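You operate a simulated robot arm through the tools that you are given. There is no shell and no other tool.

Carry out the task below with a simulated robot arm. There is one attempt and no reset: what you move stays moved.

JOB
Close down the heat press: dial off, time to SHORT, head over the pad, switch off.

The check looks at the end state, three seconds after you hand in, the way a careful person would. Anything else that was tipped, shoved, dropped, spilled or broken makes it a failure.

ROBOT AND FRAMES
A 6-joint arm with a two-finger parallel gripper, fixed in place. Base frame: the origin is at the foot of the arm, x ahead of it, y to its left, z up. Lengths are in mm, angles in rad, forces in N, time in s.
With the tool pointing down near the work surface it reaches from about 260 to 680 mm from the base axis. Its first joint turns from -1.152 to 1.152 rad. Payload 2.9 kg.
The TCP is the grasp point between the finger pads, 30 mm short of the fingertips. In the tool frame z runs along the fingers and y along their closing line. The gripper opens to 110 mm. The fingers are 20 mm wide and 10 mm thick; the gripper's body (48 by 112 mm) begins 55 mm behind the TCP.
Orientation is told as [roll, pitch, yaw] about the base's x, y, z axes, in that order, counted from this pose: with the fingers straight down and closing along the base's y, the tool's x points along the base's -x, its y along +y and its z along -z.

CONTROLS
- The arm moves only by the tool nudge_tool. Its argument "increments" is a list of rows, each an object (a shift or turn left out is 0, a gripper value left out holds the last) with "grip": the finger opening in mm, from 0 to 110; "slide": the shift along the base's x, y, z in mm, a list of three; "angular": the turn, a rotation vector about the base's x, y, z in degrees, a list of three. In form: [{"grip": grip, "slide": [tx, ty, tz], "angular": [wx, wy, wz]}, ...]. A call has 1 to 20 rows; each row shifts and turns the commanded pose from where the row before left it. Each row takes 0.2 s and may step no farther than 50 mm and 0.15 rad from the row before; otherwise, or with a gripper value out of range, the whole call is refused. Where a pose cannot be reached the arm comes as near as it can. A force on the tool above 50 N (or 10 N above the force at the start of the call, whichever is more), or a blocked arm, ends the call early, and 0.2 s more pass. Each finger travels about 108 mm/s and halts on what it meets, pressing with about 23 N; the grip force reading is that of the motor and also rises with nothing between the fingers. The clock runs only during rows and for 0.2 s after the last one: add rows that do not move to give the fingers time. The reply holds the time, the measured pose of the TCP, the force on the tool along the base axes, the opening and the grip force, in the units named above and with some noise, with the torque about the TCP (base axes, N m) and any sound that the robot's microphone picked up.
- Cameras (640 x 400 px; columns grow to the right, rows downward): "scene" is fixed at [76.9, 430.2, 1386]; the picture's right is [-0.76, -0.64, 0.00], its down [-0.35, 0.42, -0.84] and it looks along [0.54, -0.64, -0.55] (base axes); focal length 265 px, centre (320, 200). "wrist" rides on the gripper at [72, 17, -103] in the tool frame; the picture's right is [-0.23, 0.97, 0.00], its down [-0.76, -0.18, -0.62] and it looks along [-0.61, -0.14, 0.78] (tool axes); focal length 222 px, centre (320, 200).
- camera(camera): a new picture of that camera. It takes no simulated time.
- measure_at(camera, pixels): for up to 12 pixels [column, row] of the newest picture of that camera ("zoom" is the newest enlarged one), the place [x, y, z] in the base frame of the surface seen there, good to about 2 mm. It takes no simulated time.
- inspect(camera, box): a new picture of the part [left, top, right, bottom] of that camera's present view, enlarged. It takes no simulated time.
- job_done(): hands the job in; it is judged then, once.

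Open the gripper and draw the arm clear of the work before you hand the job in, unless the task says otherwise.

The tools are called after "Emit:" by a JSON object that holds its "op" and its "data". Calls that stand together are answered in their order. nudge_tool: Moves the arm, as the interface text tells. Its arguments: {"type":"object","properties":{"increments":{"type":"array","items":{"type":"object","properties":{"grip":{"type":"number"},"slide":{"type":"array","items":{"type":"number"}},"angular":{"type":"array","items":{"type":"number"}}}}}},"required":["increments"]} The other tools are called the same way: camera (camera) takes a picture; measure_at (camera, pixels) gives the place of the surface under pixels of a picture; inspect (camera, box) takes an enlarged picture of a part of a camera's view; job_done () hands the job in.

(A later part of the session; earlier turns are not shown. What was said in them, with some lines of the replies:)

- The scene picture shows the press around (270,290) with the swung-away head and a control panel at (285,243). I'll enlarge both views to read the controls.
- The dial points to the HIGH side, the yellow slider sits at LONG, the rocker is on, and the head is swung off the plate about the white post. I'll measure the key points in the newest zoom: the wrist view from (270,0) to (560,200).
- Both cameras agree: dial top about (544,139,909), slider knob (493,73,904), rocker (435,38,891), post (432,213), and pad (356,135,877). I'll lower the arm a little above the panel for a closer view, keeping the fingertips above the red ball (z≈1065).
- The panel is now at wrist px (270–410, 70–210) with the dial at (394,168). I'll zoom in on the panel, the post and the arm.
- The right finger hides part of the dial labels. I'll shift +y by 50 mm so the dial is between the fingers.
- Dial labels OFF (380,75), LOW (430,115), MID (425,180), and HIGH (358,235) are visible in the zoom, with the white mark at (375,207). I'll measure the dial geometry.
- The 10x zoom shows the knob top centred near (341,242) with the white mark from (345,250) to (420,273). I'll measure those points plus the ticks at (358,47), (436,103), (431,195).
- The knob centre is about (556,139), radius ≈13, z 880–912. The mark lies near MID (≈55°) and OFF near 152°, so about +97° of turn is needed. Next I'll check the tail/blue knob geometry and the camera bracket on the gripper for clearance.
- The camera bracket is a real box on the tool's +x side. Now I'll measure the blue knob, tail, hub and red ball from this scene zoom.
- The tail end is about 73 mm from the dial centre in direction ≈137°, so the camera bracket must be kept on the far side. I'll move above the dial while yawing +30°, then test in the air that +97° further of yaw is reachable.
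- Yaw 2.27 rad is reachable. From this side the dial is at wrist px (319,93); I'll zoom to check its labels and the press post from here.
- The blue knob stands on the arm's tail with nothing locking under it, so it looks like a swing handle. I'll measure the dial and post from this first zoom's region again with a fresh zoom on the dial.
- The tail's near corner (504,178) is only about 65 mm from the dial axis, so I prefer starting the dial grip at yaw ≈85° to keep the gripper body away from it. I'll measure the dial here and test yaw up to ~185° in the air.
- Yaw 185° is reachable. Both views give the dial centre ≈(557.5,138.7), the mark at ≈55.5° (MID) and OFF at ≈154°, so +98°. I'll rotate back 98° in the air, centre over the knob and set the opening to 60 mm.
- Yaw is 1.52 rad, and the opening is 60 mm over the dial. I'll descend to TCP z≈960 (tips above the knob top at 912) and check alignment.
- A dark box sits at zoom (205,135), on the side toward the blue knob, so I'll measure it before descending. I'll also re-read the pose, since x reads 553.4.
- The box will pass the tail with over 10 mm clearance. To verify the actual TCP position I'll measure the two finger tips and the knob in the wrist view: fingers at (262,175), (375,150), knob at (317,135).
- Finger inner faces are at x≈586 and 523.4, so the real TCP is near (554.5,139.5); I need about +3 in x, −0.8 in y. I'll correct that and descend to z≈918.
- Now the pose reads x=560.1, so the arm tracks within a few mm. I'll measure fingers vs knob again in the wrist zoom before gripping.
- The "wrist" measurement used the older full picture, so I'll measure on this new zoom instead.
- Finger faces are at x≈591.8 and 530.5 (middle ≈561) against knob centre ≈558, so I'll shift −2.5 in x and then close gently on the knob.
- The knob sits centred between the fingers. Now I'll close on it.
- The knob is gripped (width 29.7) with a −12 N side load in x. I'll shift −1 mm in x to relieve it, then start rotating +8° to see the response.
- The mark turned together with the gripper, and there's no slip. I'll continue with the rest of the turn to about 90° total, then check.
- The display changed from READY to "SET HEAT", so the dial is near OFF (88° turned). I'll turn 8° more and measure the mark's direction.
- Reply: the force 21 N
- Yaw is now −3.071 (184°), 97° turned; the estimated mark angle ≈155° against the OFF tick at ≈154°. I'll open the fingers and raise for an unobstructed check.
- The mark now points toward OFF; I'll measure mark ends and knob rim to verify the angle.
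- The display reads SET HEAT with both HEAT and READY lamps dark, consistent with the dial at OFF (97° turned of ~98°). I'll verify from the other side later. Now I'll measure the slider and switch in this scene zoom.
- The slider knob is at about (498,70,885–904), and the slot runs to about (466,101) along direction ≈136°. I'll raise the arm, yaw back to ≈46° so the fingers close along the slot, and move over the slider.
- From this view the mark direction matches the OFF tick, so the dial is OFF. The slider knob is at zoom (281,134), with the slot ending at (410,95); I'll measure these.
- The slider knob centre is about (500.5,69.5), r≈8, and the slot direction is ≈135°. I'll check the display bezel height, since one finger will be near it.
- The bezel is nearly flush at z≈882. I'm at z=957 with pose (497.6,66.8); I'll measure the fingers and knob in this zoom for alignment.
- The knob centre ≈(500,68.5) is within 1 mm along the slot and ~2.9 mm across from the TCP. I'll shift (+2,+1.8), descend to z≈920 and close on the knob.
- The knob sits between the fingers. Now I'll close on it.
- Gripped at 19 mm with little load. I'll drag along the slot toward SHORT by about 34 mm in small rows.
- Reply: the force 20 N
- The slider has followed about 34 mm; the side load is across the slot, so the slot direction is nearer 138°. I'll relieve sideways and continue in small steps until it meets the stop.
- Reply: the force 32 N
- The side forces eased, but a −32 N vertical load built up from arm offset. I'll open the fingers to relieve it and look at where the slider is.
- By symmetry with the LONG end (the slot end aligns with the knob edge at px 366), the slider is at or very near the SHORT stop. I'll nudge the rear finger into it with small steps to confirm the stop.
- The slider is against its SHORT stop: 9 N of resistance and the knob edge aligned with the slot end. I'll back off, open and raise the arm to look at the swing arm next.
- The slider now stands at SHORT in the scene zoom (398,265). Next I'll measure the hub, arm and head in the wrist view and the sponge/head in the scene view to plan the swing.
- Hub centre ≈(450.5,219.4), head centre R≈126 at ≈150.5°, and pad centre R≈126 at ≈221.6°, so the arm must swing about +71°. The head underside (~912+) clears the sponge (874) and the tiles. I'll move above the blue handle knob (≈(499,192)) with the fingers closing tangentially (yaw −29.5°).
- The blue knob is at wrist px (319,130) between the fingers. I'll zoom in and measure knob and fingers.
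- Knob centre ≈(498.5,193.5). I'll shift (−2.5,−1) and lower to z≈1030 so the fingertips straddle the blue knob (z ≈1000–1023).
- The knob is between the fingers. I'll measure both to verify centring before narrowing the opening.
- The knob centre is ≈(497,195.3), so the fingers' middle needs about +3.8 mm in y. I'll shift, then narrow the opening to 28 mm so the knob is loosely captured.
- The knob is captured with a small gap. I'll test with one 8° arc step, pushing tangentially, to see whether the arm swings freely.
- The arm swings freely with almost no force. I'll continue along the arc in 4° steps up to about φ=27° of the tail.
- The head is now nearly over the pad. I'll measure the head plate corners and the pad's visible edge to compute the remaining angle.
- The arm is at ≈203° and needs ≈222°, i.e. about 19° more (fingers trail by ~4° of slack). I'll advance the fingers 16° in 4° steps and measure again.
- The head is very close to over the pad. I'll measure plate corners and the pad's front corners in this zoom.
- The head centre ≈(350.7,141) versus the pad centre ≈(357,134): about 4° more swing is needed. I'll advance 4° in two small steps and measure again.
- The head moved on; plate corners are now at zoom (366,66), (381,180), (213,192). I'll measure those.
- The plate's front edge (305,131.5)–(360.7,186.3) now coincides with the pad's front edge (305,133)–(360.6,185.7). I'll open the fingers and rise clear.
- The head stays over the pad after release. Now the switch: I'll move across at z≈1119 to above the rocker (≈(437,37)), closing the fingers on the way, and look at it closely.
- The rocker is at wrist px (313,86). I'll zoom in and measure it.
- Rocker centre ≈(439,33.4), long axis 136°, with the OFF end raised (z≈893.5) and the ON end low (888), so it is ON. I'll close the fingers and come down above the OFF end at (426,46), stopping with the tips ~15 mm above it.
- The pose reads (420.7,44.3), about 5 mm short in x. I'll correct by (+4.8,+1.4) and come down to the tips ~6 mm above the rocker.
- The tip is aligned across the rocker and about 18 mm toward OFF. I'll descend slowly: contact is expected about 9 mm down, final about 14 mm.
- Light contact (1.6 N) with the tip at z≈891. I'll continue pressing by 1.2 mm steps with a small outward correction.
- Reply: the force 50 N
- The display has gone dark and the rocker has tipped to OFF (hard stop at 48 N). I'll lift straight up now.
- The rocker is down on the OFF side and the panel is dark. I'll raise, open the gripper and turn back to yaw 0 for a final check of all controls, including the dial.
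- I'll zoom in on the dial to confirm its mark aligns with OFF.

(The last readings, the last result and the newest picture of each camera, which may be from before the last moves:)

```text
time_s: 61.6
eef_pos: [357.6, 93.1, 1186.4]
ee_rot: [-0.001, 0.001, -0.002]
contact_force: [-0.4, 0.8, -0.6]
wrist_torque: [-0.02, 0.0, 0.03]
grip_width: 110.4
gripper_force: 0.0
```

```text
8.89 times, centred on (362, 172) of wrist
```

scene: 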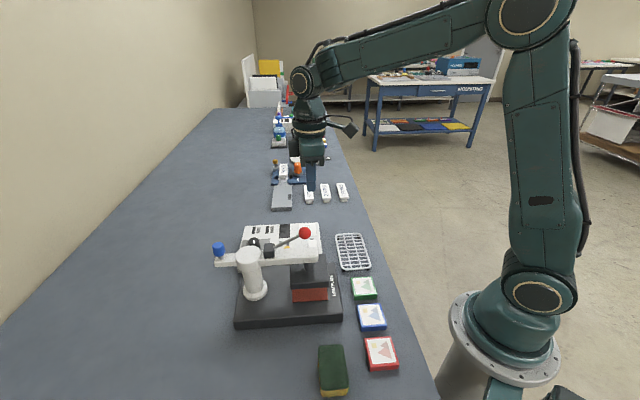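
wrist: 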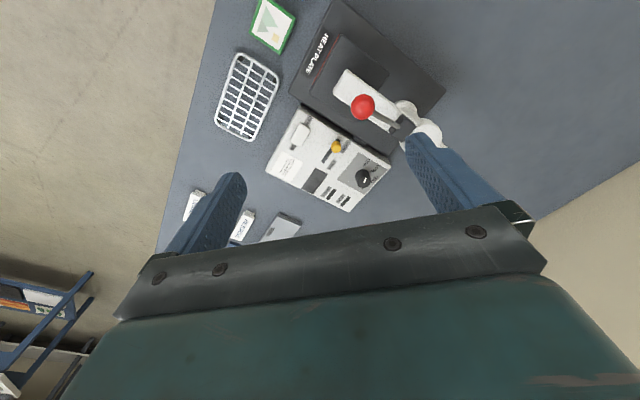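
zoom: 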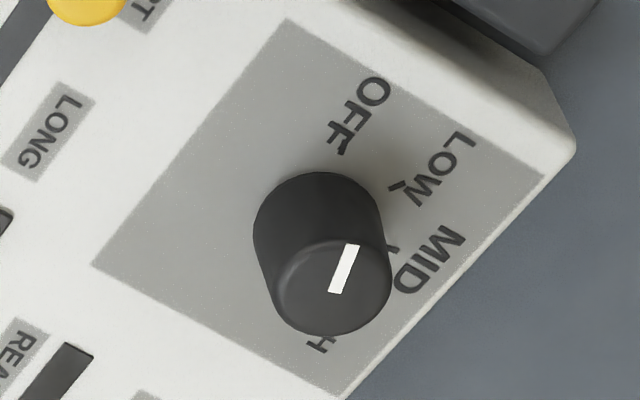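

The mark points along the OFF tick (both ≈18–20° right of vertical in the zoom). Last, I'll confirm the rocker tilt and the head position over the pad by measuring.

Emit:
{"op": "inspect", "data": {"camera": "wrist", "box": [280, 30, 460, 160]}}

Emit:
{"op": "measure_at", "data": {"camera": "wrist", "pixels": [[305, 123], [295, 143], [300, 133], [338, 147], [380, 90], [343, 38], [313, 90]]}}

Emit:
{"op": "inspect", "data": {"camera": "scene", "box": [200, 200, 400, 400]}}

```text
3.08 times, centred on (370, 95) of wrist
```

zoom: 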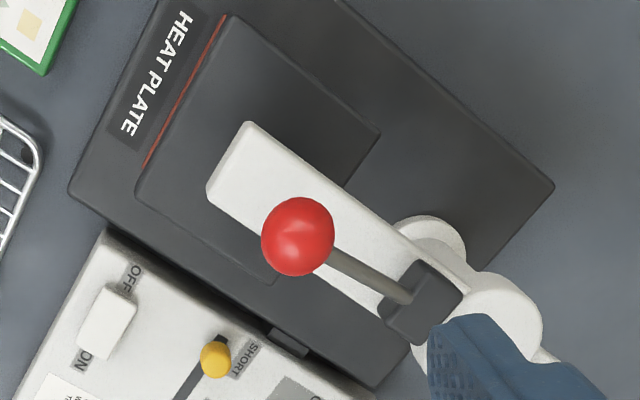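

```text
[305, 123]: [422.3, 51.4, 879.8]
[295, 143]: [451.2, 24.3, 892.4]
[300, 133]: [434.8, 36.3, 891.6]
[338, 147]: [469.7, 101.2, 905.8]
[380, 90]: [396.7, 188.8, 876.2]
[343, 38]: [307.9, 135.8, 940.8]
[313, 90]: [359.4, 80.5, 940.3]
```

```text
2.00 times, centred on (300, 300) of scene
```

zoom: 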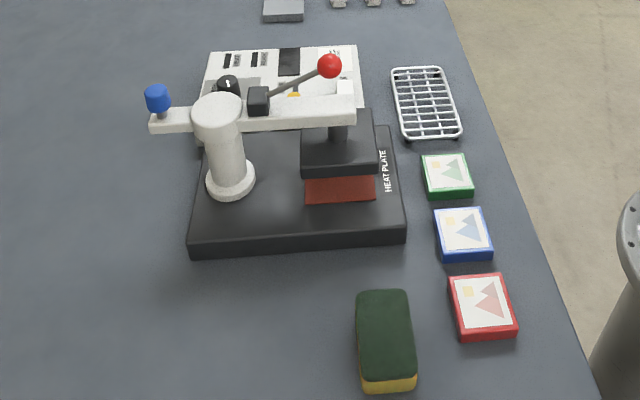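

Everything checks out. The dial is at OFF, the slider is at SHORT, and the plate corners (308,136) and (359,80) put the head squarely over the pad. The rocker's ON end is now raised (z 892) with the display dark, and nothing else was disturbed. The gripper is open and clear, so I hand in the job.

Emit:
{"op": "job_done", "data": {}}

```text
The job is handed in.
```

The heat press is closed down and I've handed the job in; the result of the check hasn't come back.

- **Dial:** turned from MID to OFF. The mark lines up with the OFF tick within a couple of degrees, and both lamps went out.
- **Time:** the slider is at SHORT, pushed against its stop.
- **Head:** swung round by the blue knob until its plate edge matched the pad edge to about 1 mm. It stayed there after release.
- **Switch:** the rocker is tipped to OFF and the display is dark.

The rack, tiles and sponge look undisturbed in the final pictures. The gripper is open and the arm is back near its start pose, clear of the work.
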